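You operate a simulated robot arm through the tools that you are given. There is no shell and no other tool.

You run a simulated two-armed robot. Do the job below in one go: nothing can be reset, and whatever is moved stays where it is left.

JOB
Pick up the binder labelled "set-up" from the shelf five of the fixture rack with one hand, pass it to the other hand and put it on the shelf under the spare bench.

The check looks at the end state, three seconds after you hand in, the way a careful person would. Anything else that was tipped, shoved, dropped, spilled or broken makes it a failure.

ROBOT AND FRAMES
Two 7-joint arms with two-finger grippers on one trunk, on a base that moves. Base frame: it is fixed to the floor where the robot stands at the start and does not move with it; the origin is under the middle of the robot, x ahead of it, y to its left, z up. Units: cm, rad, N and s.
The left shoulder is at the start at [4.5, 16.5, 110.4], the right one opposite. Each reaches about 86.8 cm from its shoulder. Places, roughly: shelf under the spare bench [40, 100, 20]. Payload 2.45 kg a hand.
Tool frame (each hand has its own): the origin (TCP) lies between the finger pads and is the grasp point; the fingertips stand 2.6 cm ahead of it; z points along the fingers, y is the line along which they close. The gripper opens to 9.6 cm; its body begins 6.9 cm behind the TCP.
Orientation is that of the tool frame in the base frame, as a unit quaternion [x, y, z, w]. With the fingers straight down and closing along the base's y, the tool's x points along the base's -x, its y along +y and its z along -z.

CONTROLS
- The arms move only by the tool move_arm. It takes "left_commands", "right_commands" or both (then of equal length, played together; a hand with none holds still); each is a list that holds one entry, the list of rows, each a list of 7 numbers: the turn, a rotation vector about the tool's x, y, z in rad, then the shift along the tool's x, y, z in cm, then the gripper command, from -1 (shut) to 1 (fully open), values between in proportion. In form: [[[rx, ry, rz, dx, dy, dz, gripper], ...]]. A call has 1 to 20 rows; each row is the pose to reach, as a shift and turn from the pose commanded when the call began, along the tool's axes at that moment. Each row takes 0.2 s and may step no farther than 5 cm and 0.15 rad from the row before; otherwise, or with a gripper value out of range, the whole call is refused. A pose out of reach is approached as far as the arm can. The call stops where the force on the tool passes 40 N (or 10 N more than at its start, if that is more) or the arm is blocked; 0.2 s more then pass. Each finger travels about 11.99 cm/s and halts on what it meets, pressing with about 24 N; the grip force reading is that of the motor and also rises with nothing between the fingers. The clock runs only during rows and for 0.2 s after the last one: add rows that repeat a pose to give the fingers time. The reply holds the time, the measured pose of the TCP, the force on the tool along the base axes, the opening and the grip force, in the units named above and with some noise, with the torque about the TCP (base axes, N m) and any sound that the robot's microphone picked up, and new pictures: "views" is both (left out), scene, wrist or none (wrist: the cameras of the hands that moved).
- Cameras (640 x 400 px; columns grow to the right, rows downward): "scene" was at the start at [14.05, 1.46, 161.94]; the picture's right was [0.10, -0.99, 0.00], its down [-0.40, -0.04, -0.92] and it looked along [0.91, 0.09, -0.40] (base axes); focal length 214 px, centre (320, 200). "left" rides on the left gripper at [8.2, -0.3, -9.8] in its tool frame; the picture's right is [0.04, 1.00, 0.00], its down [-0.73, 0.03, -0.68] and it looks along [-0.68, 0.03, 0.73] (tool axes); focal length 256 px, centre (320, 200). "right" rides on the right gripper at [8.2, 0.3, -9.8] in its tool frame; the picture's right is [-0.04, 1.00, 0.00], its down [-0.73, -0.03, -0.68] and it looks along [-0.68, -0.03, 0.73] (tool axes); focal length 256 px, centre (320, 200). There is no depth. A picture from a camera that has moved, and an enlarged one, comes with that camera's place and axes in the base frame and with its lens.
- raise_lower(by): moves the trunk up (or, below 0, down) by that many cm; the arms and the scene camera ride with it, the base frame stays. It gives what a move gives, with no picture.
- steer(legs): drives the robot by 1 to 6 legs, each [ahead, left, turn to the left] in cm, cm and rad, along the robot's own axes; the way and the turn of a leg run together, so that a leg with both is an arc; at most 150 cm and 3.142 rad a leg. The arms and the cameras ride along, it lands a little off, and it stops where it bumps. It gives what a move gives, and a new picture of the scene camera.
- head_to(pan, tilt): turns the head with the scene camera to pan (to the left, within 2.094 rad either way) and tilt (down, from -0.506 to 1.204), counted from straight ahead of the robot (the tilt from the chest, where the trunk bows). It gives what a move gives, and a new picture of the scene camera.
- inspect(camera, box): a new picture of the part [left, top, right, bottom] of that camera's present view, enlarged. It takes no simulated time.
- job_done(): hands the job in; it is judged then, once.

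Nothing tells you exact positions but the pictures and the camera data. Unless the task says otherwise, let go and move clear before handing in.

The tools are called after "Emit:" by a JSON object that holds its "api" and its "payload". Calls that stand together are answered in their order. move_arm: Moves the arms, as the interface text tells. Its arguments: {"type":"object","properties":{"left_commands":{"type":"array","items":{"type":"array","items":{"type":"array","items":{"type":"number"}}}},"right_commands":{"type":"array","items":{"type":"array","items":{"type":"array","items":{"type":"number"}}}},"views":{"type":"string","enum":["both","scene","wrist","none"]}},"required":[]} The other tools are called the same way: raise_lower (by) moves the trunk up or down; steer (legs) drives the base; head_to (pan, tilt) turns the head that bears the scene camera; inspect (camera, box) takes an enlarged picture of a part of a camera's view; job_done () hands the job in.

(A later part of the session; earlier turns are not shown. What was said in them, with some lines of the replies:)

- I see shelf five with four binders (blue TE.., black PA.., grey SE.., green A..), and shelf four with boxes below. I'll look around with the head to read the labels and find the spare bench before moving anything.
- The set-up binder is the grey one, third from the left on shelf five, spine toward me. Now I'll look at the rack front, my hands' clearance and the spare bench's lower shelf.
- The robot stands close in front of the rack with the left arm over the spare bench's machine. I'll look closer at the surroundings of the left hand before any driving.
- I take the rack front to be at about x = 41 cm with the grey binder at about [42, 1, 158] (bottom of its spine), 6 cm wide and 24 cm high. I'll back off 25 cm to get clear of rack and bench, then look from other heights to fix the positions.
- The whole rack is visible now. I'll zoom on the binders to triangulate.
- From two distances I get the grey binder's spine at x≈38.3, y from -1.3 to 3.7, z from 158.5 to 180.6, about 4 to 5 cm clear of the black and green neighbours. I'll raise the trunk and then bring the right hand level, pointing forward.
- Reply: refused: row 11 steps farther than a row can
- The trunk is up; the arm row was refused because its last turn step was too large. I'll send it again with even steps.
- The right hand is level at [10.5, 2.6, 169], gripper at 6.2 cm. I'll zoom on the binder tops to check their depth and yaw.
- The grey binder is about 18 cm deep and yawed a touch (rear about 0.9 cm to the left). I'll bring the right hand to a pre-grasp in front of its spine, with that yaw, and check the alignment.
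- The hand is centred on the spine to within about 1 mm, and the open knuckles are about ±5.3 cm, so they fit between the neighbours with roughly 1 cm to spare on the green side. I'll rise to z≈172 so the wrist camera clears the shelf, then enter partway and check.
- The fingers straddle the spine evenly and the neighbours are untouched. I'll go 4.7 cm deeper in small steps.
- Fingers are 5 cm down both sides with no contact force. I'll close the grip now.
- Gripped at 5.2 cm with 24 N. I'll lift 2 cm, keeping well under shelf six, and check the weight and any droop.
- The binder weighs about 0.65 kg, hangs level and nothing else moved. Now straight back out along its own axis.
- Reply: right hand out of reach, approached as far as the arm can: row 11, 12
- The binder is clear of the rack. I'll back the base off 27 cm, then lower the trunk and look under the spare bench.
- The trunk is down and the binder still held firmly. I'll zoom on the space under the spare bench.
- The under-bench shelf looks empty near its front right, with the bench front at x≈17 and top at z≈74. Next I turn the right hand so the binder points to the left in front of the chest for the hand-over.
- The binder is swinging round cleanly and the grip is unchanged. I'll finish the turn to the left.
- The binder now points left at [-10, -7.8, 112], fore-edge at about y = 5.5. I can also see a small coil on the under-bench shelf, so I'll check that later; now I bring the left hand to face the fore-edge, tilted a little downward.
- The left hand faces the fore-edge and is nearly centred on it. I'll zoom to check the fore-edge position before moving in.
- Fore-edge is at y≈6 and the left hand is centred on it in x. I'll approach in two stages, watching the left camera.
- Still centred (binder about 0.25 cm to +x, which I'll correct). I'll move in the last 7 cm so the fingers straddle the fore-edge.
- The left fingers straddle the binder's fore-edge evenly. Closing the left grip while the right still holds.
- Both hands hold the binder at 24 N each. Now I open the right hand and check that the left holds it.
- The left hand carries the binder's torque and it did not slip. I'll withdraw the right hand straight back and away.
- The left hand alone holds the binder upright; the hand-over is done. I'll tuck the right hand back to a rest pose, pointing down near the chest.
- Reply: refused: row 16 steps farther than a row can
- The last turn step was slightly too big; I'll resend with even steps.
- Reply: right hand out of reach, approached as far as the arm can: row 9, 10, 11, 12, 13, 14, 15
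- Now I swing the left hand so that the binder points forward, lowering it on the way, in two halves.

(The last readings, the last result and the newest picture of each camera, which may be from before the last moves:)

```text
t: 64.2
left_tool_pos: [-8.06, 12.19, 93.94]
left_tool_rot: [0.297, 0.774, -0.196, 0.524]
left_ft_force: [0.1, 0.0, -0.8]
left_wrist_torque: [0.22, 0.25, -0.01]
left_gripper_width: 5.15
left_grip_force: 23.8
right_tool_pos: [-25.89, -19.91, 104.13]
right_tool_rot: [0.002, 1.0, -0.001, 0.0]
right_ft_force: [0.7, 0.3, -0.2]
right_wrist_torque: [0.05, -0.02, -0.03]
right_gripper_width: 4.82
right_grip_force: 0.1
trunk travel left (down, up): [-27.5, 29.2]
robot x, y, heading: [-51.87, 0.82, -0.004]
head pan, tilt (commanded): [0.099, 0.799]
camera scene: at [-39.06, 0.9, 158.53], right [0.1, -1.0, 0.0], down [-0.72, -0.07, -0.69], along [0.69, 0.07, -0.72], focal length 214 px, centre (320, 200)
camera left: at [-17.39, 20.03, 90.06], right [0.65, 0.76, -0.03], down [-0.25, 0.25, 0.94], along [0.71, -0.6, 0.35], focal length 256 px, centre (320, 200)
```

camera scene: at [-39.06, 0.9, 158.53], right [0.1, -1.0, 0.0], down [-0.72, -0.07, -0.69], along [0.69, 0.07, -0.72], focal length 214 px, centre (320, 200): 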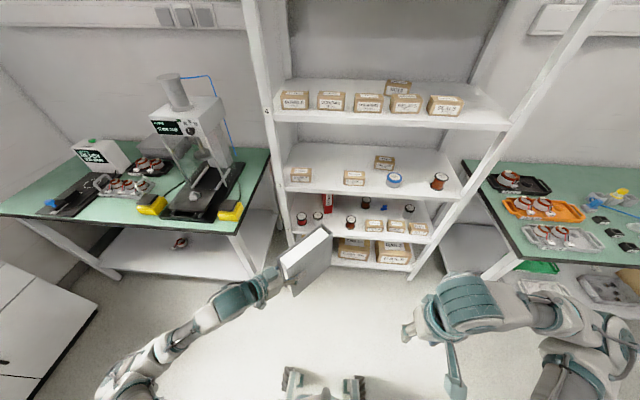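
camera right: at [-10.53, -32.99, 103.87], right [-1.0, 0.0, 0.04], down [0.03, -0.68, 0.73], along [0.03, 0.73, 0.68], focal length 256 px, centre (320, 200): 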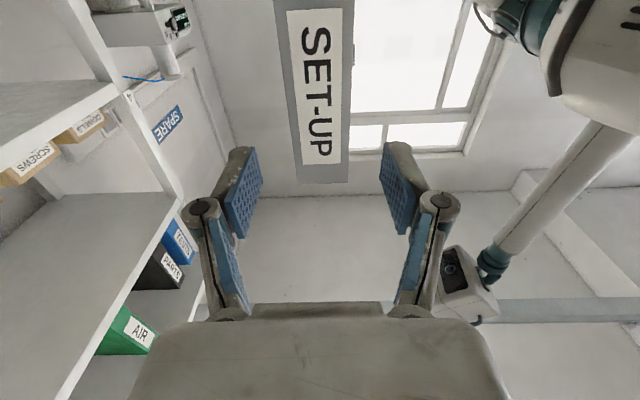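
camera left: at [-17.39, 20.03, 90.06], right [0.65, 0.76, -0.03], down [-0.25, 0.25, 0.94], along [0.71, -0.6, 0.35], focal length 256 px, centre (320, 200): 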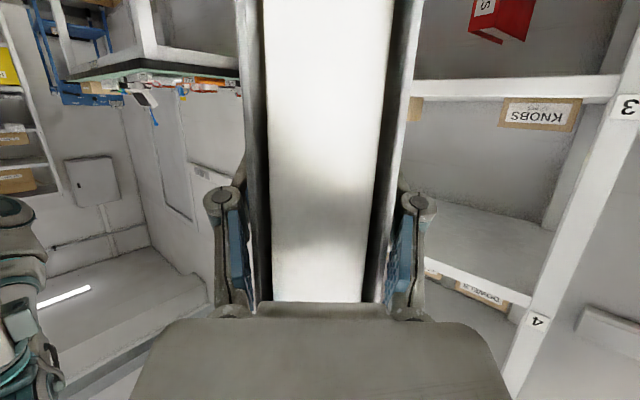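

Halfway round and the binder is steady. Finishing the turn.

Emit:
{"api": "move_arm", "payload": {"left_commands": [[[-0.112, 0.001, -0.045, 2.75, 1.05, 0.3, -1], [-0.224, 0.002, -0.09, 5.5, 2.1, 0.6, -1], [-0.336, 0.003, -0.136, 8.2, 3.2, 0.95, -1], [-0.448, 0.004, -0.181, 11.0, 4.3, 1.3, -1], [-0.56, 0.005, -0.226, 13.7, 5.3, 1.6, -1], [-0.672, 0.006, -0.271, 16.4, 6.4, 1.9, -1], [-0.672, 0.006, -0.271, 16.4, 6.4, 1.9, -1]]], "views": "both"}}

```text
t: 65.8
left_tool_pos: [-7.18, 19.9, 77.92]
left_tool_rot: [0.006, 0.83, 0.002, 0.557]
left_ft_force: [0.2, 0.5, -0.4]
left_wrist_torque: [-0.03, 0.34, 0.04]
left_gripper_width: 5.17
left_grip_force: 23.7
right_tool_pos: [-25.85, -19.99, 104.15]
right_tool_rot: [0.002, 1.0, 0.0, -0.001]
right_ft_force: [0.3, 0.3, 0.1]
right_wrist_torque: [0.0, 0.03, -0.01]
right_gripper_width: 4.79
right_grip_force: 0.0
trunk travel left (down, up): [-27.5, 29.2]
robot x, y, heading: [-51.78, 0.01, -0.003]
head pan, tilt (commanded): [0.099, 0.799]
camera scene: at [-39.1, 0.73, 158.53], right [0.1, -1.0, 0.0], down [-0.72, -0.07, -0.69], along [0.69, 0.07, -0.72], focal length 214 px, centre (320, 200)
camera left: at [-19.22, 19.67, 74.15], right [-0.01, 1.0, -0.03], down [-0.35, 0.02, 0.94], along [0.94, 0.02, 0.35], focal length 256 px, centre (320, 200)
```

scene: 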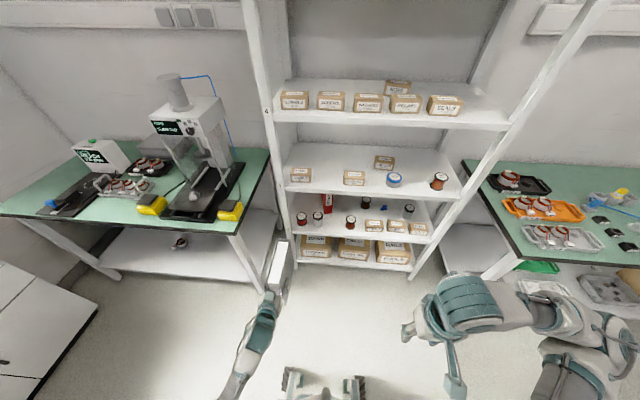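
left: 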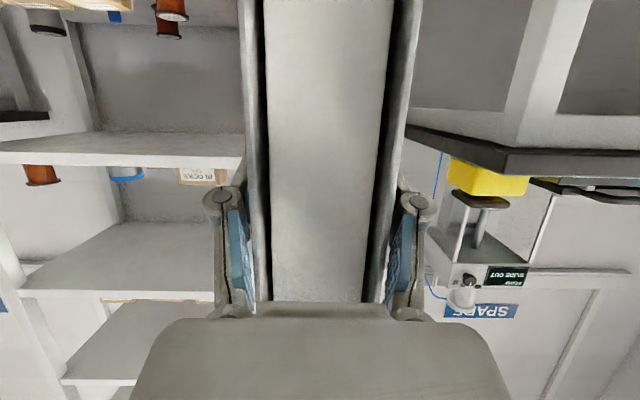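

The binder points forward at z≈78 with its far end around x = 7, clear of the bench front at about x = 17. I'll strafe left 45 cm first and look at the under-bench shelf.

Emit:
{"api": "steer", "payload": {"legs": [[0, 45, 0]]}}

Emit:
{"api": "head_to", "payload": {"pan": 0.4, "tilt": 0.75}}

```text
t: 68.6
left_tool_pos: [-6.91, 64.31, 78.13]
left_tool_rot: [0.006, 0.829, 0.005, 0.559]
left_ft_force: [0.9, -0.6, -0.2]
left_wrist_torque: [0.01, 0.33, 0.01]
left_gripper_width: 5.17
left_grip_force: 23.9
right_tool_pos: [-25.78, 24.24, 104.06]
right_tool_rot: [0.002, 1.0, 0.003, 0.0]
right_ft_force: [-1.2, 0.0, 0.3]
right_wrist_torque: [0.02, -0.03, 0.02]
right_gripper_width: 4.79
right_grip_force: 0.1
trunk travel left (down, up): [-27.5, 29.2]
robot x, y, heading: [-52.23, 44.93, -0.008]
head pan, tilt (commanded): [0.099, 0.799]
camera scene: at [-38.96, 44.88, 158.54], right [0.09, -1.0, -0.01], down [-0.72, -0.06, -0.7], along [0.69, 0.07, -0.72], focal length 214 px, centre (320, 200)
```

scene: 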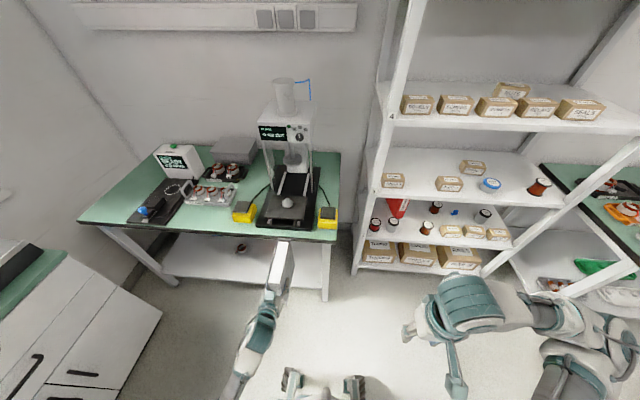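

```text
t: 69.4
left_tool_pos: [-6.99, 64.37, 78.14]
left_tool_rot: [0.006, 0.829, 0.002, 0.559]
left_ft_force: [0.5, -0.3, -0.3]
left_wrist_torque: [-0.06, 0.37, 0.0]
left_gripper_width: 5.18
left_grip_force: 23.8
right_tool_pos: [-25.89, 24.57, 104.11]
right_tool_rot: [0.003, 1.0, 0.001, 0.0]
right_ft_force: [0.3, 0.0, -0.4]
right_wrist_torque: [-0.02, 0.0, 0.0]
right_gripper_width: 4.8
right_grip_force: 0.0
trunk travel left (down, up): [-27.5, 29.2]
robot x, y, heading: [-51.52, 45.16, -0.006]
head pan, tilt (commanded): [0.4, 0.75]
camera scene: at [-39.32, 47.87, 158.93], right [0.38, -0.92, 0.0], down [-0.63, -0.26, -0.73], along [0.67, 0.28, -0.68], focal length 214 px, centre (320, 200)
```

scene: 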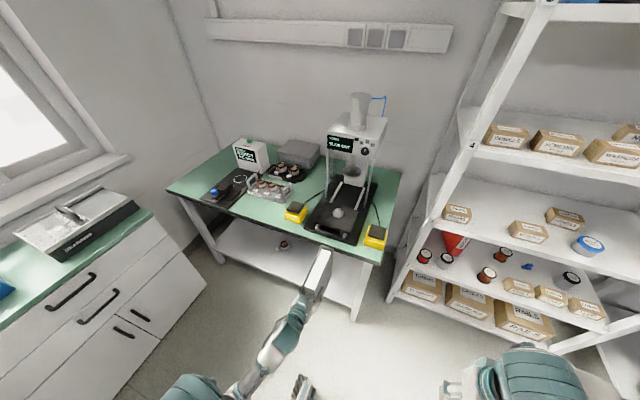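

The bench runs from about y = 43 to 170 with a coil on the lower shelf near [38, 111, 21]. I'll aim for a clear spot near y = 88: strafe 24 cm more, then lower the trunk to look under the bench.

Emit:
{"api": "steer", "payload": {"legs": [[0, 24, 0]]}}

Emit:
{"api": "raise_lower", "payload": {"by": -27}}

Emit:
{"api": "head_to", "payload": {"pan": 0.2, "tilt": 0.6}}

```text
t: 71.1
left_tool_pos: [-6.84, 87.49, 78.4]
left_tool_rot: [0.008, 0.829, 0.004, 0.56]
left_ft_force: [-0.4, -1.5, 0.2]
left_wrist_torque: [-0.03, 0.36, 0.05]
left_gripper_width: 5.17
left_grip_force: 24.0
right_tool_pos: [-25.9, 47.45, 104.1]
right_tool_rot: [0.005, 1.0, 0.004, 0.001]
right_ft_force: [-0.3, -1.5, -0.7]
right_wrist_torque: [0.05, -0.01, -0.02]
right_gripper_width: 4.82
right_grip_force: 0.0
trunk travel left (down, up): [-27.5, 29.2]
robot x, y, heading: [-51.44, 68.54, -0.003]
head pan, tilt (commanded): [0.4, 0.75]
camera scene: at [-39.25, 70.93, 158.95], right [0.38, -0.92, -0.01], down [-0.63, -0.26, -0.73], along [0.67, 0.28, -0.68], focal length 214 px, centre (320, 200)
```

scene: 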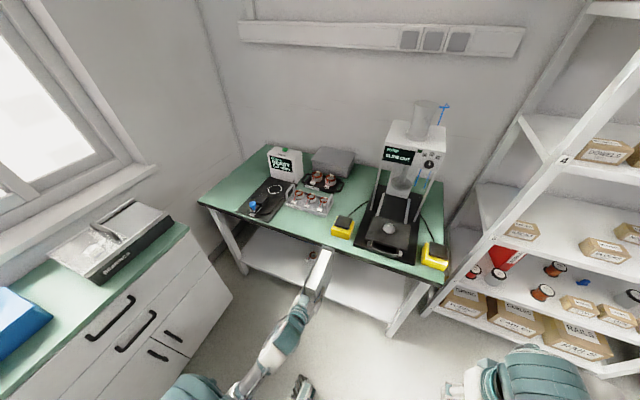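

```text
t: 73.9
left_tool_pos: [-7.06, 87.88, 51.43]
left_tool_rot: [0.006, 0.828, 0.003, 0.56]
left_ft_force: [0.1, -0.1, 0.0]
left_wrist_torque: [0.03, 0.34, 0.0]
left_gripper_width: 5.16
left_grip_force: 23.9
right_tool_pos: [-22.26, 47.8, 67.14]
right_tool_rot: [0.006, 0.972, 0.002, -0.235]
right_ft_force: [-0.4, -0.1, -0.4]
right_wrist_torque: [0.0, -0.03, 0.03]
right_gripper_width: 4.8
right_grip_force: 0.0
trunk travel left (down, up): [-0.5, 56.2]
robot x, y, heading: [-51.18, 68.46, -0.008]
head pan, tilt (commanded): [0.4, 0.75]
```

```text
t: 74.6
left_tool_pos: [-7.04, 87.74, 51.3]
left_tool_rot: [0.007, 0.828, 0.003, 0.56]
left_ft_force: [-1.1, -0.4, 0.2]
left_wrist_torque: [-0.04, 0.34, 0.0]
left_gripper_width: 5.16
left_grip_force: 23.9
right_tool_pos: [-22.34, 47.87, 67.13]
right_tool_rot: [0.006, 0.972, 0.003, -0.236]
right_ft_force: [0.2, 0.1, 0.1]
right_wrist_torque: [-0.03, 0.01, 0.04]
right_gripper_width: 4.79
right_grip_force: 0.0
trunk travel left (down, up): [-0.5, 56.2]
robot x, y, heading: [-51.54, 68.81, -0.011]
head pan, tilt (commanded): [0.201, 0.6]
camera scene: at [-9.27, 69.94, 127.26], right [0.19, -0.98, 0.0], down [-0.56, -0.11, -0.82], along [0.81, 0.16, -0.57], focal length 214 px, centre (320, 200)
```

scene: 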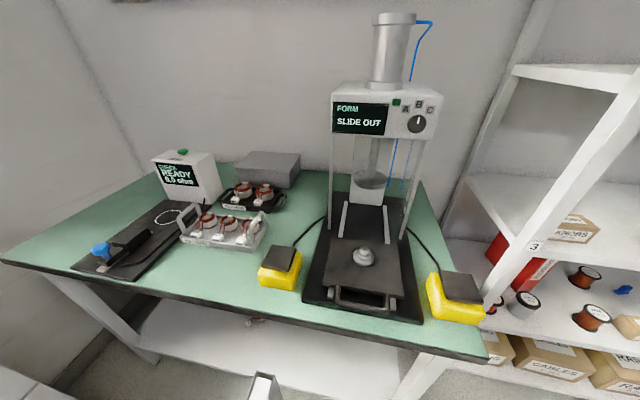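

The trunk leans forward when low, so the head is now close above the bench edge. I'll check with the right wrist camera and a zoom what's on the lower shelf.

Emit:
{"api": "inspect", "payload": {"camera": "right", "box": [0, 0, 640, 400]}}

Emit:
{"api": "inspect", "payload": {"camera": "left", "box": [0, 0, 640, 400]}}

Emit:
{"api": "head_to", "payload": {"pan": 0.3, "tilt": 1.1}}

```text
1.00 times, centred on (320, 200) of right (not enlarged: the box is as wide or as high as the picture)
camera zoom: at [-25.08, 48.15, 79.47], right [0.05, 1.0, -0.02], down [0.96, -0.04, 0.27], along [0.27, -0.03, -0.96], focal length 256 px, centre (320, 200)
```

zoom: 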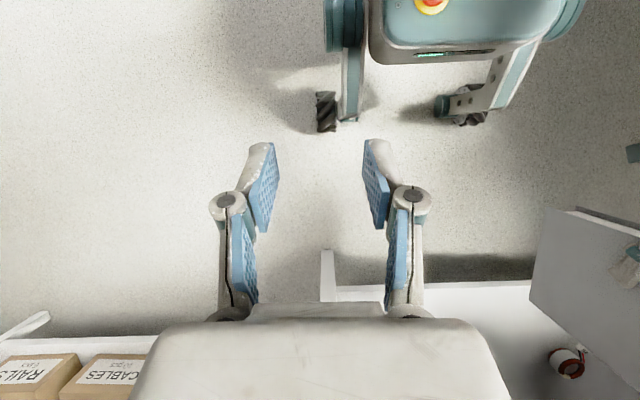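

```text
1.00 times, centred on (320, 200) of left (not enlarged: the box is as wide or as high as the picture)
camera zoom: at [-19.13, 87.6, 47.5], right [-0.01, 1.0, -0.02], down [-0.36, 0.02, 0.93], along [0.93, 0.01, 0.36], focal length 256 px, centre (320, 200)
```

zoom: 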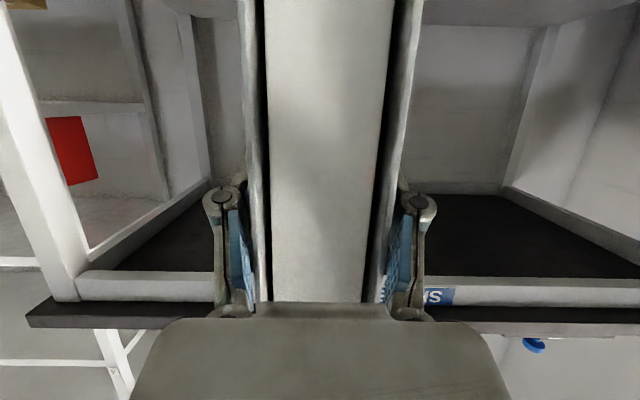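

```text
t: 75.5
left_tool_pos: [-6.91, 87.81, 51.22]
left_tool_rot: [0.007, 0.829, 0.002, 0.559]
left_ft_force: [0.5, 0.1, 0.5]
left_wrist_torque: [0.01, 0.32, -0.04]
left_gripper_width: 5.17
left_grip_force: 24.2
right_tool_pos: [-22.27, 47.83, 66.94]
right_tool_rot: [0.006, 0.972, 0.003, -0.236]
right_ft_force: [-0.5, -0.3, -0.3]
right_wrist_torque: [-0.01, 0.02, -0.03]
right_gripper_width: 4.79
right_grip_force: 0.0
trunk travel left (down, up): [-0.5, 56.2]
robot x, y, heading: [-51.64, 68.75, -0.006]
head pan, tilt (commanded): [0.3, 1.1]
camera scene: at [-11.91, 70.1, 123.42], right [0.29, -0.96, 0.0], down [-0.85, -0.26, -0.45], along [0.43, 0.13, -0.89], focal length 214 px, centre (320, 200)
```

scene: 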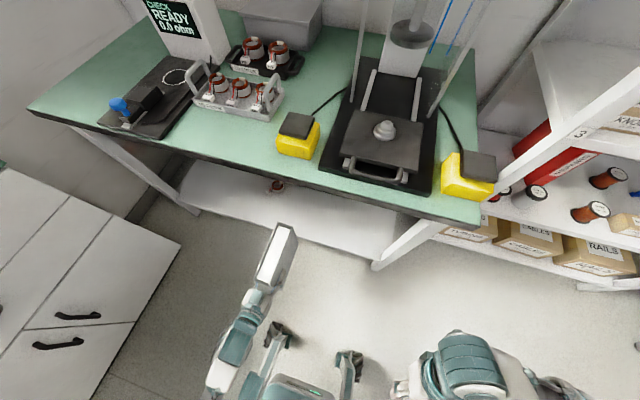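

The bench top's front edge looks nearer than I thought (x≈11.5, z≈81), so I'll zoom in to fix the lower shelf's front edge and height before going under.

Emit:
{"api": "inspect", "payload": {"camera": "scene", "box": [150, 150, 450, 340]}}

Emit:
{"api": "inspect", "payload": {"camera": "right", "box": [300, 180, 640, 400]}}

Emit:
{"api": "inspect", "payload": {"camera": "left", "box": [0, 150, 640, 400]}}

```text
2.11 times, centred on (300, 245) of scene
camera zoom: at [-11.91, 70.1, 123.42], right [0.29, -0.96, 0.0], down [-0.85, -0.26, -0.45], along [0.43, 0.13, -0.89], focal length 452 px, centre (362, 105)
```

zoom: 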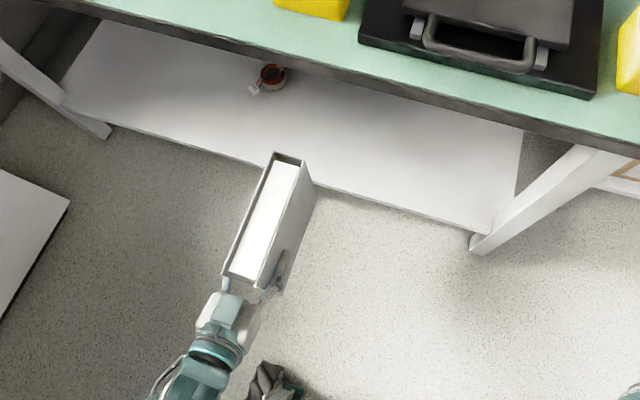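

```text
1.82 times, centred on (470, 290) of right
camera zoom: at [-25.08, 48.18, 79.48], right [0.05, 1.0, -0.02], down [0.96, -0.04, 0.27], along [0.27, -0.03, -0.96], focal length 465 px, centre (47, 36)
```

zoom: 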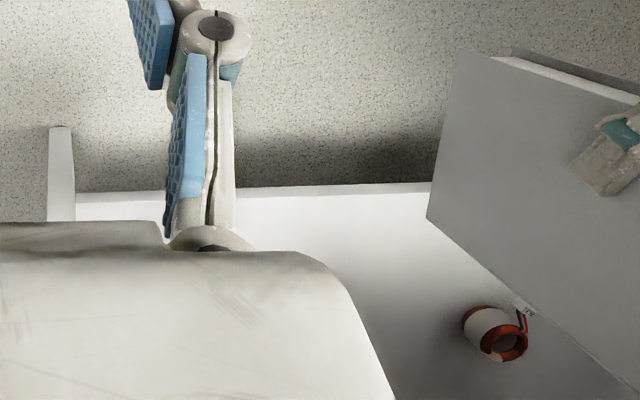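

```text
1.00 times, centred on (320, 275) of left (not enlarged: the box is as wide or as high as the picture)
camera zoom: at [-19.14, 87.63, 47.49], right [-0.01, 1.0, -0.02], down [-0.36, 0.02, 0.93], along [0.93, 0.01, 0.36], focal length 256 px, centre (320, 125)
```

zoom: 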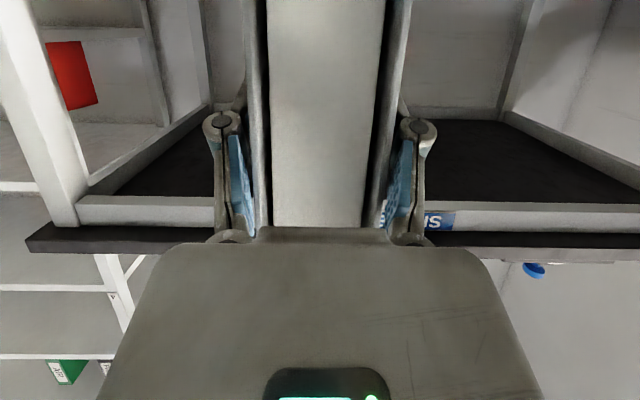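

Triangulated: the lower shelf's front edge is at x≈14.6, z≈22, the rail under the bench top at z≈73, and the coil near [40, 113]. I'll lower the binder to about 6 cm above shelf level and start it in, watching from the right wrist camera.

Emit:
{"api": "move_arm", "payload": {"left_commands": [[[0, 0, 0, 2.87, 0, 1.16, -1], [0, 0, 0, 5.75, 0, 2.33, -1], [0, 0, 0, 8.62, 0, 3.49, -1], [0, 0, 0, 7.5, 0, 6.27, -1], [0, 0, 0, 6.37, 0, 9.05, -1], [0, 0, 0, 5.25, 0, 11.83, -1], [0, 0, 0, 5.25, 0, 11.83, -1]]], "views": "both"}}

Emit:
{"api": "inspect", "payload": {"camera": "right", "box": [300, 180, 640, 400]}}

```text
t: 77.2
left_tool_pos: [2.07, 87.79, 42.08]
left_tool_rot: [0.007, 0.828, 0.002, 0.56]
left_ft_force: [-0.5, 0.9, 0.3]
left_wrist_torque: [-0.03, 0.33, -0.01]
left_gripper_width: 5.16
left_grip_force: 23.8
right_tool_pos: [-22.24, 47.78, 66.92]
right_tool_rot: [0.006, 0.972, 0.003, -0.236]
right_ft_force: [0.4, -0.3, -0.5]
right_wrist_torque: [0.03, -0.02, -0.01]
right_gripper_width: 4.82
right_grip_force: 0.0
trunk travel left (down, up): [-0.5, 56.2]
robot x, y, heading: [-51.41, 68.67, -0.008]
head pan, tilt (commanded): [0.3, 1.1]
camera scene: at [-11.85, 70.09, 123.39], right [0.29, -0.96, 0.0], down [-0.86, -0.26, -0.45], along [0.43, 0.13, -0.89], focal length 214 px, centre (320, 200)
camera left: at [-10.12, 87.68, 38.27], right [-0.01, 1.0, -0.02], down [-0.36, 0.02, 0.93], along [0.93, 0.01, 0.36], focal length 256 px, centre (320, 200)
```

scene: 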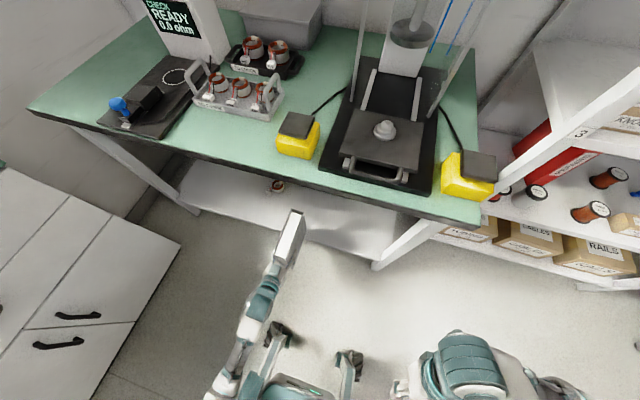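
left: 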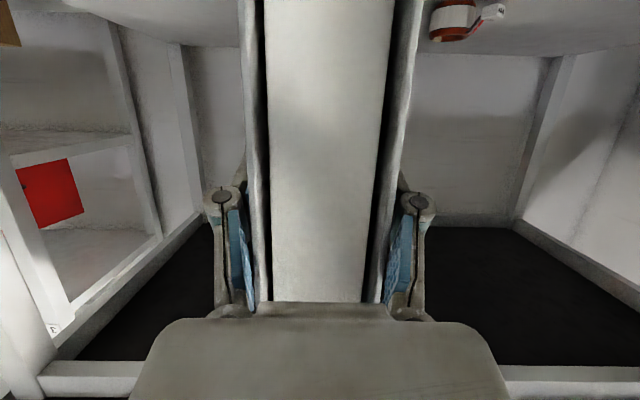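

```text
1.82 times, centred on (470, 290) of right
camera zoom: at [-25.07, 48.17, 79.47], right [0.05, 1.0, -0.02], down [0.96, -0.04, 0.27], along [0.27, -0.03, -0.96], focal length 465 px, centre (47, 36)
```

zoom: 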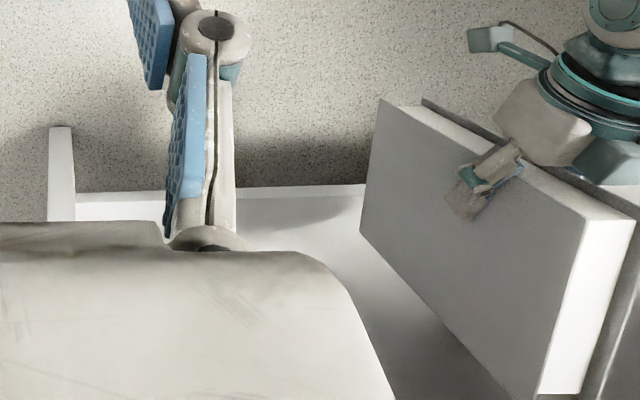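

Predicted and seen binder corners agree to about a millimetre; its bottom is at z≈28.5, above the shelf. I'll push on 12 cm, check, then the rest.

Emit:
{"api": "move_arm", "payload": {"left_commands": [[[0, 0, 0, -1.12, 0, 2.78, -1], [0, 0, 0, -2.25, 0, 5.56, -1], [0, 0, 0, -3.37, 0, 8.34, -1], [0, 0, 0, -4.5, 0, 11.12, -1], [0, 0, 0, -4.5, 0, 11.12, -1]]], "views": "both"}}

Emit:
{"api": "inspect", "payload": {"camera": "right", "box": [300, 100, 640, 400]}}

```text
t: 78.3
left_tool_pos: [13.95, 87.7, 42.17]
left_tool_rot: [0.008, 0.829, 0.003, 0.559]
left_ft_force: [0.6, 0.0, -0.9]
left_wrist_torque: [0.0, 0.33, -0.01]
left_gripper_width: 5.19
left_grip_force: 23.9
right_tool_pos: [-22.18, 47.95, 67.06]
right_tool_rot: [0.005, 0.972, 0.003, -0.236]
right_ft_force: [0.2, 0.6, -0.2]
right_wrist_torque: [0.01, -0.02, 0.04]
right_gripper_width: 4.78
right_grip_force: 0.0
trunk travel left (down, up): [-0.5, 56.2]
robot x, y, heading: [-51.55, 68.96, -0.008]
head pan, tilt (commanded): [0.3, 1.1]
camera scene: at [-11.75, 70.09, 123.36], right [0.29, -0.96, 0.0], down [-0.86, -0.26, -0.45], along [0.43, 0.13, -0.89], focal length 214 px, centre (320, 200)
camera left: at [1.91, 87.55, 38.3], right [-0.01, 1.0, -0.02], down [-0.36, 0.02, 0.93], along [0.93, 0.01, 0.36], focal length 256 px, centre (320, 200)
```

scene: 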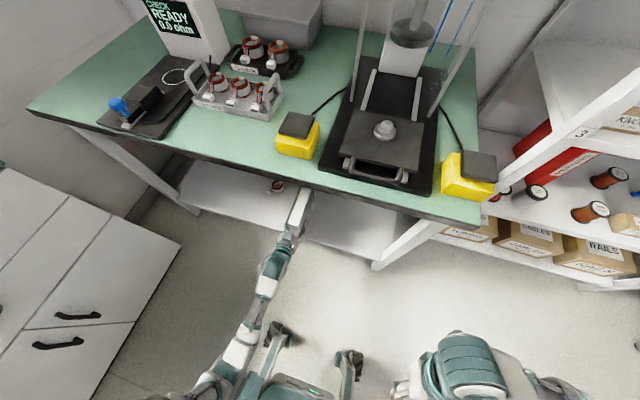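
left: 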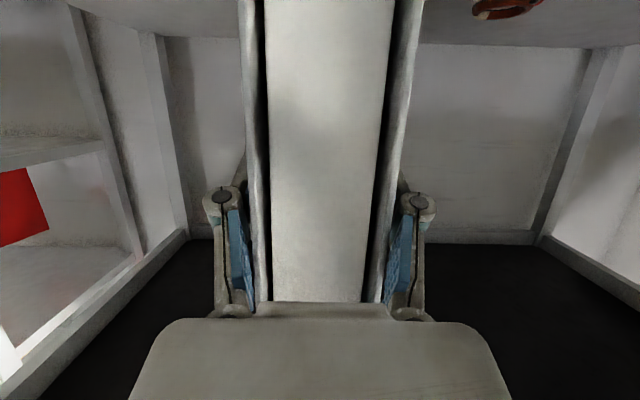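

```text
1.33 times, centred on (470, 250) of right
camera zoom: at [-25.06, 48.17, 79.47], right [0.05, 1.0, -0.02], down [0.96, -0.04, 0.27], along [0.27, -0.03, -0.96], focal length 341 px, centre (120, 133)
```

zoom: 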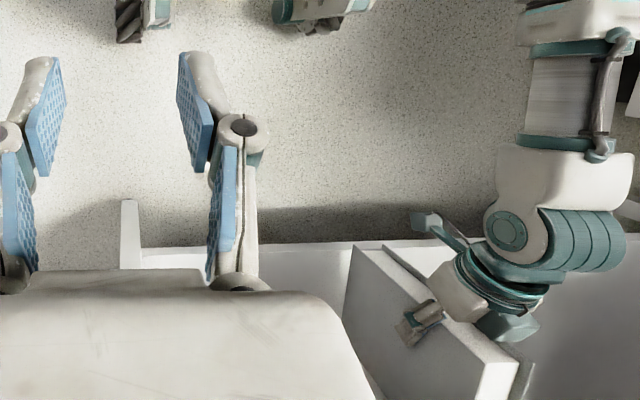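

All clear. Going in the remaining 13 cm.

Emit:
{"api": "move_arm", "payload": {"left_commands": [[[0, 0, 0, -1.12, 0, 2.78, -1], [0, 0, 0, -2.25, 0, 5.56, -1], [0, 0, 0, -3.37, 0, 8.34, -1], [0, 0, 0, -4.87, 0, 12.05, -1], [0, 0, 0, -4.87, 0, 12.05, -1]]], "views": "both"}}

Emit:
{"api": "inspect", "payload": {"camera": "right", "box": [300, 100, 640, 400]}}

```text
t: 79.5
left_tool_pos: [26.99, 87.57, 41.93]
left_tool_rot: [0.007, 0.829, 0.002, 0.559]
left_ft_force: [-0.4, -0.7, -0.9]
left_wrist_torque: [0.01, 0.35, 0.05]
left_gripper_width: 5.19
left_grip_force: 23.9
right_tool_pos: [-22.26, 47.86, 67.09]
right_tool_rot: [0.005, 0.972, 0.003, -0.236]
right_ft_force: [-0.7, -0.7, 0.4]
right_wrist_torque: [0.01, 0.0, 0.01]
right_gripper_width: 4.79
right_grip_force: 0.0
trunk travel left (down, up): [-0.5, 56.2]
robot x, y, heading: [-51.69, 68.46, -0.008]
head pan, tilt (commanded): [0.3, 1.1]
camera scene: at [-11.64, 70.08, 123.32], right [0.29, -0.96, 0.0], down [-0.86, -0.26, -0.45], along [0.43, 0.13, -0.89], focal length 214 px, centre (320, 200)
camera left: at [14.88, 87.42, 38.17], right [-0.01, 1.0, -0.02], down [-0.36, 0.02, 0.93], along [0.93, 0.01, 0.36], focal length 256 px, centre (320, 200)
```

scene: 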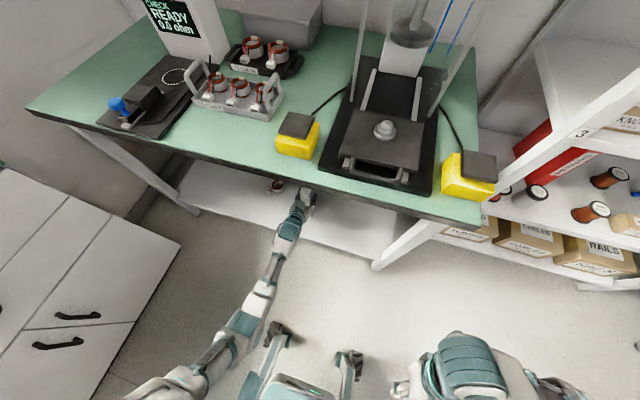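
left: 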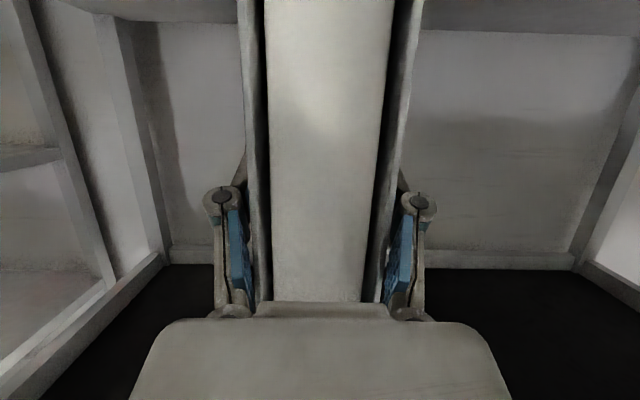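

```text
1.33 times, centred on (470, 250) of right
camera zoom: at [-25.05, 48.17, 79.46], right [0.05, 1.0, -0.02], down [0.96, -0.04, 0.27], along [0.27, -0.03, -0.96], focal length 341 px, centre (120, 133)
```

zoom: 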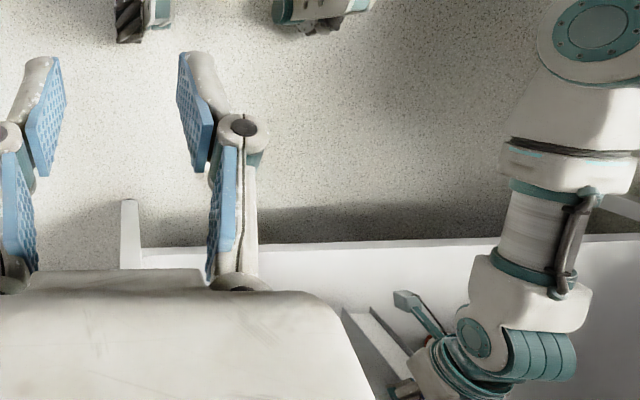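

The binder is fully over the shelf (fore-edge at x≈23). I'll lower it 4 cm, then feel for contact in small steps.

Emit:
{"api": "move_arm", "payload": {"left_commands": [[[0, 0, 0, 1.39, 0, 0.56, -1], [0, 0, 0, 2.5, 0, 1.01, -1], [0, 0, 0, 3.24, 0, 1.31, -1], [0, 0, 0, 3.24, 0, 1.31, -1]]], "views": "both"}}

Emit:
{"api": "inspect", "payload": {"camera": "right", "box": [420, 250, 640, 400]}}

```text
t: 80.5
left_tool_pos: [27.04, 87.7, 38.57]
left_tool_rot: [0.007, 0.828, 0.003, 0.561]
left_ft_force: [0.2, -0.5, 0.0]
left_wrist_torque: [0.0, 0.34, -0.01]
left_gripper_width: 5.17
left_grip_force: 24.4
right_tool_pos: [-22.27, 47.91, 66.98]
right_tool_rot: [0.006, 0.972, 0.003, -0.236]
right_ft_force: [-0.1, 1.0, -1.2]
right_wrist_torque: [-0.05, -0.01, 0.04]
right_gripper_width: 4.79
right_grip_force: 0.0
trunk travel left (down, up): [-0.5, 56.2]
robot x, y, heading: [-51.56, 68.85, -0.006]
head pan, tilt (commanded): [0.3, 1.1]
camera scene: at [-11.65, 70.08, 123.33], right [0.29, -0.96, 0.0], down [-0.86, -0.26, -0.45], along [0.43, 0.13, -0.89], focal length 214 px, centre (320, 200)
camera left: at [14.95, 87.43, 34.73], right [-0.01, 1.0, -0.03], down [-0.36, 0.02, 0.93], along [0.93, 0.01, 0.36], focal length 256 px, centre (320, 200)
```

scene: 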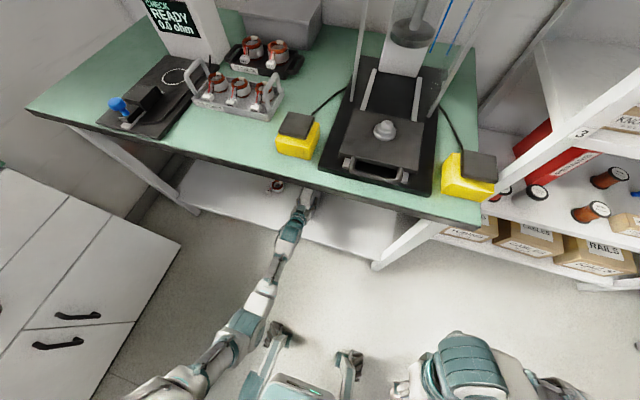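
left: 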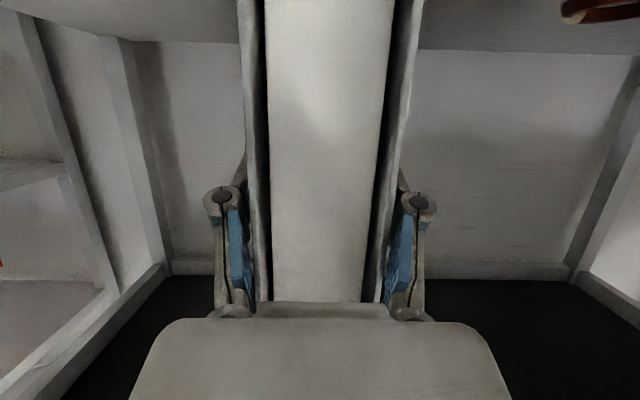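

```text
2.67 times, centred on (530, 325) of right
camera zoom: at [-25.06, 48.17, 79.46], right [0.05, 1.0, -0.02], down [0.96, -0.04, 0.27], along [0.27, -0.03, -0.96], focal length 683 px, centre (-240, -133)
```

zoom: 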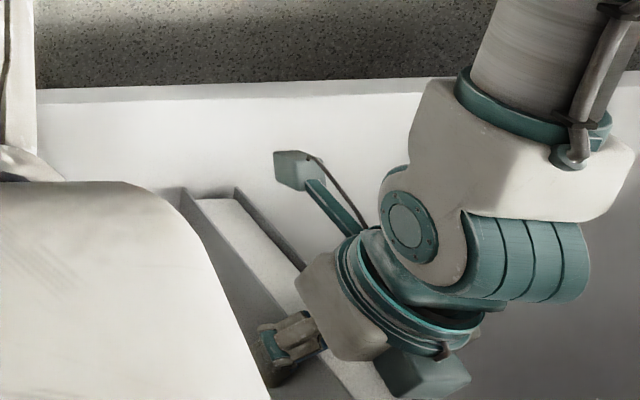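

Bottom is at about z = 25 with no contact yet. Continuing down in 0.3 cm steps.

Emit:
{"api": "move_arm", "payload": {"left_commands": [[[0, 0, 0, 0.28, 0, 0.11, -1], [0, 0, 0, 0.56, 0, 0.22, -1], [0, 0, 0, 0.83, 0, 0.34, -1], [0, 0, 0, 1.11, 0, 0.45, -1]]], "views": "none"}}

```text
t: 81.5
left_tool_pos: [27.24, 87.72, 38.11]
left_tool_rot: [0.006, 0.825, 0.003, 0.565]
left_ft_force: [6.7, 1.8, 13.2]
left_wrist_torque: [-0.22, 0.05, 0.04]
left_gripper_width: 5.2
left_grip_force: 23.5
right_tool_pos: [-22.39, 47.86, 67.19]
right_tool_rot: [0.006, 0.972, 0.003, -0.234]
right_ft_force: [-0.7, -0.7, -0.9]
right_wrist_torque: [0.03, 0.0, -0.01]
right_gripper_width: 4.78
right_grip_force: 0.1
trunk travel left (down, up): [-0.5, 56.2]
robot x, y, heading: [-51.27, 68.55, -0.006]
head pan, tilt (commanded): [0.3, 1.1]
```

Contact: upward force of 13 N at z≈38.1, so the binder's bottom is on the shelf. I'll ease off half a centimetre so it's only lightly loaded, and look.

Emit:
{"api": "move_arm", "payload": {"left_commands": [[[0, 0, 0, -0.28, 0, -0.11, -1], [0, 0, 0, -0.46, 0, -0.19, -1], [0, 0, 0, -0.46, 0, -0.19, -1]]], "views": "wrist"}}

Emit:
{"api": "inspect", "payload": {"camera": "right", "box": [420, 250, 640, 400]}}

```text
t: 82.3
left_tool_pos: [27.02, 87.79, 38.14]
left_tool_rot: [0.007, 0.828, 0.003, 0.561]
left_ft_force: [7.2, 1.5, 11.5]
left_wrist_torque: [-0.23, -0.85, 0.22]
left_gripper_width: 5.19
left_grip_force: 23.7
right_tool_pos: [-22.32, 47.91, 67.01]
right_tool_rot: [0.005, 0.972, 0.003, -0.235]
right_ft_force: [-0.4, -0.1, -0.3]
right_wrist_torque: [0.01, -0.02, 0.05]
right_gripper_width: 4.79
right_grip_force: 0.0
trunk travel left (down, up): [-0.5, 56.2]
robot x, y, heading: [-51.38, 68.51, -0.005]
head pan, tilt (commanded): [0.3, 1.1]
camera left: at [14.91, 87.48, 34.22], right [-0.01, 1.0, -0.02], down [-0.36, 0.02, 0.93], along [0.93, 0.01, 0.36], focal length 256 px, centre (320, 200)
```

left: 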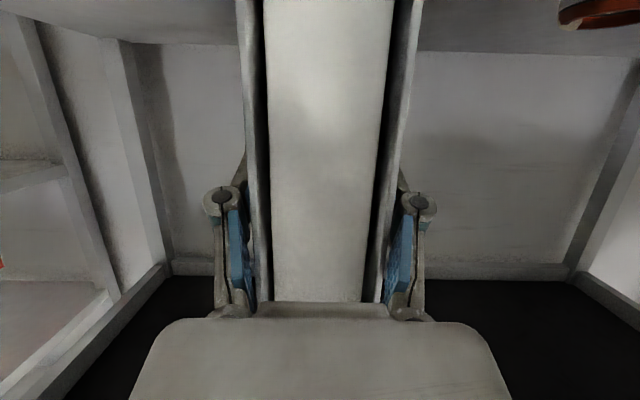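

```text
2.67 times, centred on (530, 325) of right
camera zoom: at [-25.17, 48.15, 79.51], right [0.05, 1.0, -0.02], down [0.96, -0.04, 0.27], along [0.27, -0.03, -0.96], focal length 683 px, centre (-240, -133)
```

zoom: 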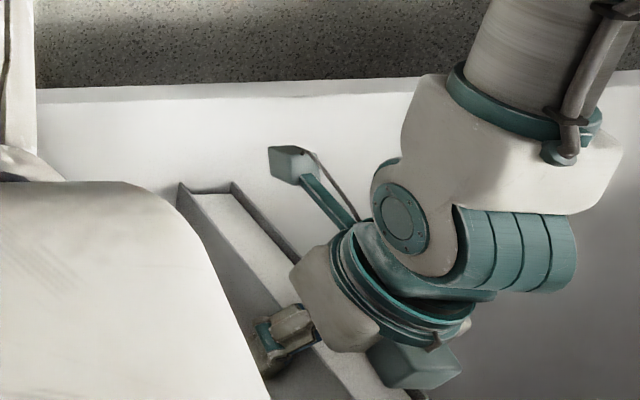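

The binder is resting on the shelf with the load spread under it. One more small ease-off before opening.

Emit:
{"api": "move_arm", "payload": {"left_commands": [[[0, 0, 0, -0.14, 0, -0.06, -1], [0, 0, 0, -0.19, 0, -0.08, -1], [0, 0, 0, -0.19, 0, -0.08, -1]]], "views": "none"}}

```text
t: 83.2
left_tool_pos: [26.89, 87.54, 38.09]
left_tool_rot: [0.008, 0.829, 0.002, 0.559]
left_ft_force: [3.1, 0.9, 6.9]
left_wrist_torque: [-0.2, -0.53, 0.1]
left_gripper_width: 5.17
left_grip_force: 24.2
right_tool_pos: [-22.25, 47.91, 67.1]
right_tool_rot: [0.005, 0.972, 0.002, -0.235]
right_ft_force: [-0.1, 0.3, 0.4]
right_wrist_torque: [-0.01, 0.01, -0.04]
right_gripper_width: 4.8
right_grip_force: 0.0
trunk travel left (down, up): [-0.5, 56.2]
robot x, y, heading: [-51.83, 68.47, -0.009]
head pan, tilt (commanded): [0.3, 1.1]
```

The shelf now carries the full weight with little else. Opening the left hand gradually.

Emit:
{"api": "move_arm", "payload": {"left_commands": [[[0, 0, 0, 0, 0, 0, 0.05], [0, 0, 0, 0, 0, 0, 0.12], [0, 0, 0, 0, 0, 0, 0.2], [0, 0, 0, 0, 0, 0, 0.3], [0, 0, 0, 0, 0, 0, 0.4], [0, 0, 0, 0, 0, 0, 0.4], [0, 0, 0, 0, 0, 0, 0.4]]], "views": "wrist"}}

Emit:
{"api": "inspect", "payload": {"camera": "right", "box": [420, 250, 640, 400]}}

```text
t: 84.8
left_tool_pos: [27.03, 87.61, 38.23]
left_tool_rot: [0.007, 0.828, 0.003, 0.56]
left_ft_force: [0.3, 0.1, 0.0]
left_wrist_torque: [0.02, 0.02, 0.02]
left_gripper_width: 6.71
left_grip_force: 0.0
right_tool_pos: [-22.18, 47.83, 67.05]
right_tool_rot: [0.006, 0.972, 0.003, -0.235]
right_ft_force: [1.1, -0.4, 1.0]
right_wrist_torque: [0.0, 0.0, -0.01]
right_gripper_width: 4.79
right_grip_force: 0.0
trunk travel left (down, up): [-0.5, 56.2]
robot x, y, heading: [-51.72, 68.82, -0.005]
head pan, tilt (commanded): [0.3, 1.1]
camera left: at [14.9, 87.47, 34.31], right [-0.01, 1.0, -0.02], down [-0.36, 0.02, 0.93], along [0.93, 0.01, 0.36], focal length 256 px, centre (320, 200)
```

left: 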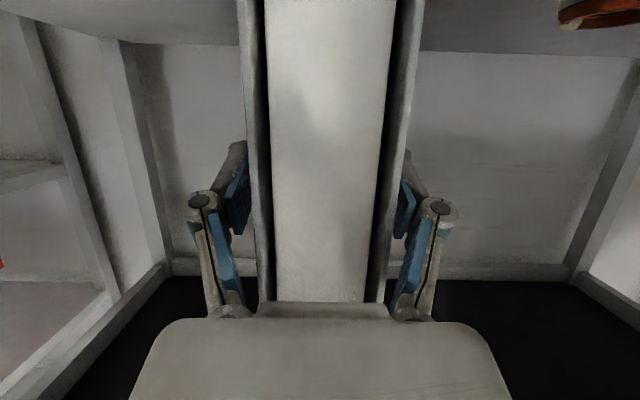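

```text
2.67 times, centred on (530, 325) of right
camera zoom: at [-25.09, 48.16, 79.48], right [0.05, 1.0, -0.02], down [0.96, -0.04, 0.27], along [0.27, -0.03, -0.96], focal length 683 px, centre (-240, -133)
```

zoom: 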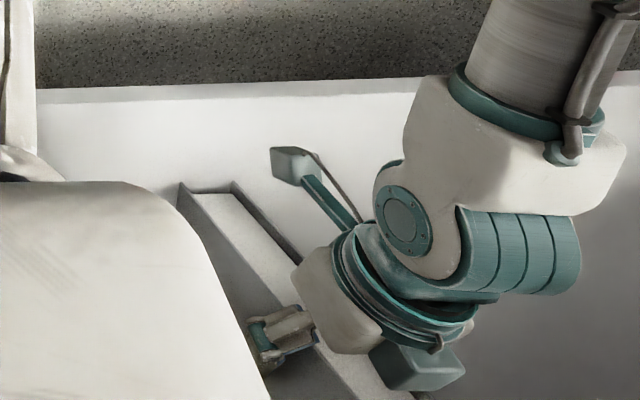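

The binder stands freely on the shelf, and the hand reads zero force. I'll open a bit more and back the hand out along its own axis, then straight back out from under the bench.

Emit:
{"api": "move_arm", "payload": {"left_commands": [[[0, 0, 0, 0, 0, 0, 0.55], [0, 0, 0, 0, 0, 0, 0.55], [0, 0, 0, 0, 0, -1, 0.55], [0, 0, 0, 0, 0, -2.5, 0.55], [0, 0, 0, 0, 0, -4, 0.55], [0, 0, 0, 0, 0, -6, 0.55], [0, 0, 0, 0, 0, -8, 0.55], [0, 0, 0, 0, 0, -10, 0.55], [0, 0, 0, 0, 0, -12, 0.55], [0, 0, 0, 0, 0, -12, 0.55]]], "views": "both"}}

Emit:
{"api": "inspect", "payload": {"camera": "right", "box": [400, 200, 640, 400]}}

```text
t: 87.0
left_tool_pos: [15.81, 87.75, 42.6]
left_tool_rot: [0.007, 0.828, 0.003, 0.56]
left_ft_force: [0.3, -1.0, 0.4]
left_wrist_torque: [0.03, -0.01, 0.05]
left_gripper_width: 7.46
left_grip_force: 0.0
right_tool_pos: [-22.24, 47.74, 67.14]
right_tool_rot: [0.006, 0.972, 0.003, -0.236]
right_ft_force: [0.2, -0.1, -0.4]
right_wrist_torque: [0.01, -0.05, -0.01]
right_gripper_width: 4.8
right_grip_force: 0.0
trunk travel left (down, up): [-0.5, 56.2]
robot x, y, heading: [-51.27, 68.62, -0.007]
head pan, tilt (commanded): [0.3, 1.1]
camera scene: at [-11.85, 70.05, 123.4], right [0.29, -0.96, 0.0], down [-0.86, -0.26, -0.45], along [0.43, 0.13, -0.89], focal length 214 px, centre (320, 200)
camera left: at [3.69, 87.48, 38.74], right [-0.01, 1.0, -0.02], down [-0.36, 0.02, 0.93], along [0.93, 0.01, 0.36], focal length 256 px, centre (320, 200)
```

scene: 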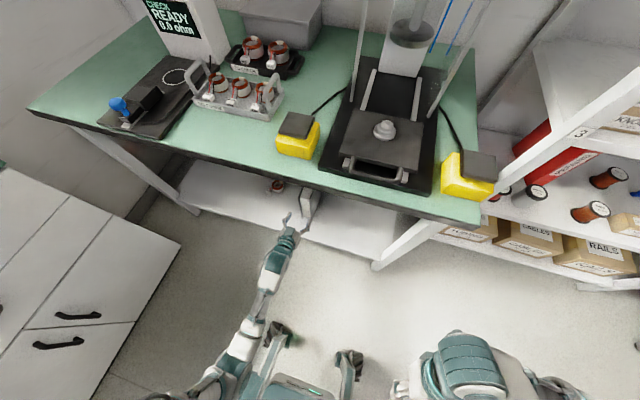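
left: 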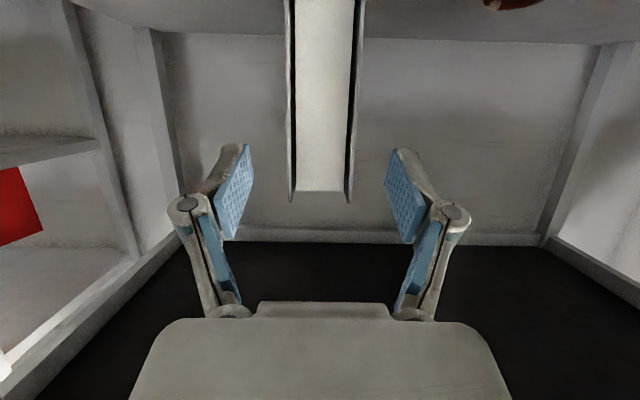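

```text
2.00 times, centred on (520, 300) of right
camera zoom: at [-25.1, 48.16, 79.48], right [0.05, 1.0, -0.02], down [0.96, -0.04, 0.27], along [0.27, -0.03, -0.96], focal length 512 px, centre (-80, 0)
```

zoom: 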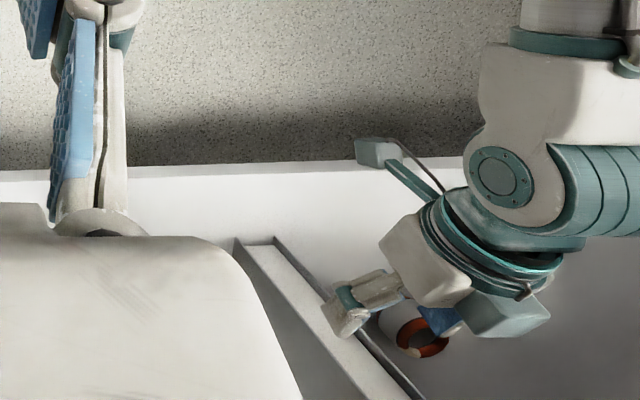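

The binder stands upright on the shelf with the hand clear of it. Backing the hand fully out from under the bench.

Emit:
{"api": "move_arm", "payload": {"left_commands": [[[0, 0, 0, 1.12, 0, -2.78, 0.3], [0, 0, 0, 2.25, 0, -5.56, 0.3], [0, 0, 0, 3.37, 0, -8.34, 0.3], [0, 0, 0, 4.5, 0, -11.12, 0.3], [0, 0, 0, 5.6, 0, -13.9, 0.3], [0, 0, 0, 6.7, 0, -16.7, 0.3], [0, 0, 0, 7.85, 0, -19.4, 0.3], [0, 0, 0, 7.85, 0, -19.4, 0.3]]], "views": "both"}}

Emit:
{"api": "inspect", "payload": {"camera": "right", "box": [400, 200, 640, 400]}}

Emit:
{"api": "inspect", "payload": {"camera": "scene", "box": [180, 140, 440, 300]}}

```text
t: 88.8
left_tool_pos: [-5.17, 87.82, 42.67]
left_tool_rot: [0.007, 0.828, 0.003, 0.56]
left_ft_force: [-0.3, -0.4, 0.4]
left_wrist_torque: [-0.01, -0.03, 0.02]
left_gripper_width: 6.25
left_grip_force: 0.1
right_tool_pos: [-22.39, 47.79, 67.07]
right_tool_rot: [0.005, 0.972, 0.003, -0.236]
right_ft_force: [-0.3, 0.2, 0.2]
right_wrist_torque: [0.0, -0.01, -0.01]
right_gripper_width: 4.81
right_grip_force: 0.0
trunk travel left (down, up): [-0.5, 56.2]
robot x, y, heading: [-51.37, 68.5, -0.005]
head pan, tilt (commanded): [0.3, 1.1]
camera scene: at [-11.99, 70.04, 123.44], right [0.29, -0.96, 0.0], down [-0.86, -0.26, -0.45], along [0.43, 0.13, -0.89], focal length 214 px, centre (320, 200)
camera left: at [-17.29, 87.65, 38.68], right [-0.01, 1.0, -0.02], down [-0.36, 0.02, 0.93], along [0.93, 0.01, 0.36], focal length 256 px, centre (320, 200)
```

scene: 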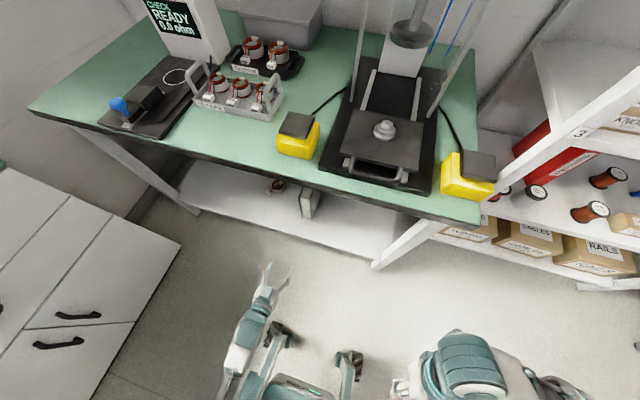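
left: 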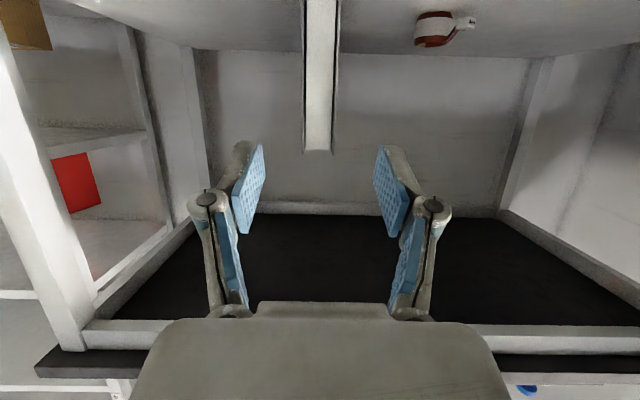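

```text
2.00 times, centred on (520, 300) of right
camera zoom: at [-25.1, 48.16, 79.48], right [0.05, 1.0, -0.02], down [0.96, -0.04, 0.27], along [0.27, -0.03, -0.96], focal length 512 px, centre (-80, 0)
```

zoom: 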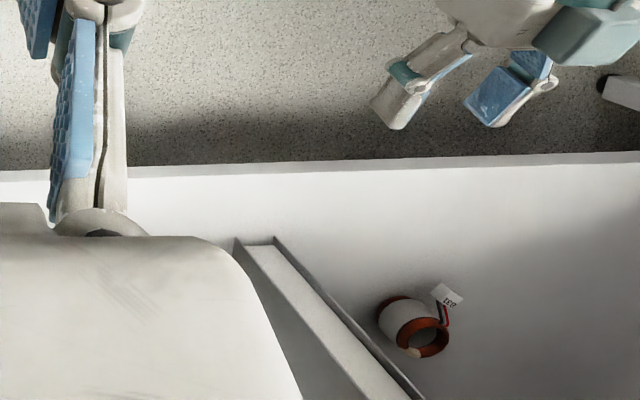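

```text
2.46 times, centred on (310, 220) of scene
camera zoom: at [-11.99, 70.04, 123.44], right [0.29, -0.96, 0.0], down [-0.86, -0.26, -0.45], along [0.43, 0.13, -0.89], focal length 528 px, centre (345, 151)
```

zoom: 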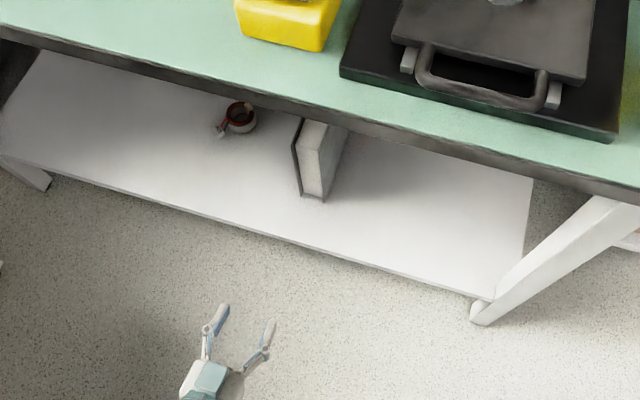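

The set-up binder stands upright on the spare bench's lower shelf, both hands are empty and clear. I saw the coil, the bench items and the rack's other binders all in place after my moves, so I'm handing in.

Emit:
{"api": "job_done", "payload": {}}

```text
The job is handed in.
```

The "set-up" binder is now standing upright on the shelf under the spare bench. I took it off shelf five with the right hand, passed it to the left in front of the chest, and placed it with the left.

It rests at about [32, 88] on the shelf. That is about 8 cm back from the front edge and some 20 cm from the coil already lying there. Both hands are open and clear of the bench.

In the pictures, the other binders on shelf five and the coil looked undisturbed, and I saw nothing tipped or shoved. The job is handed in; I haven't seen the result of the check.
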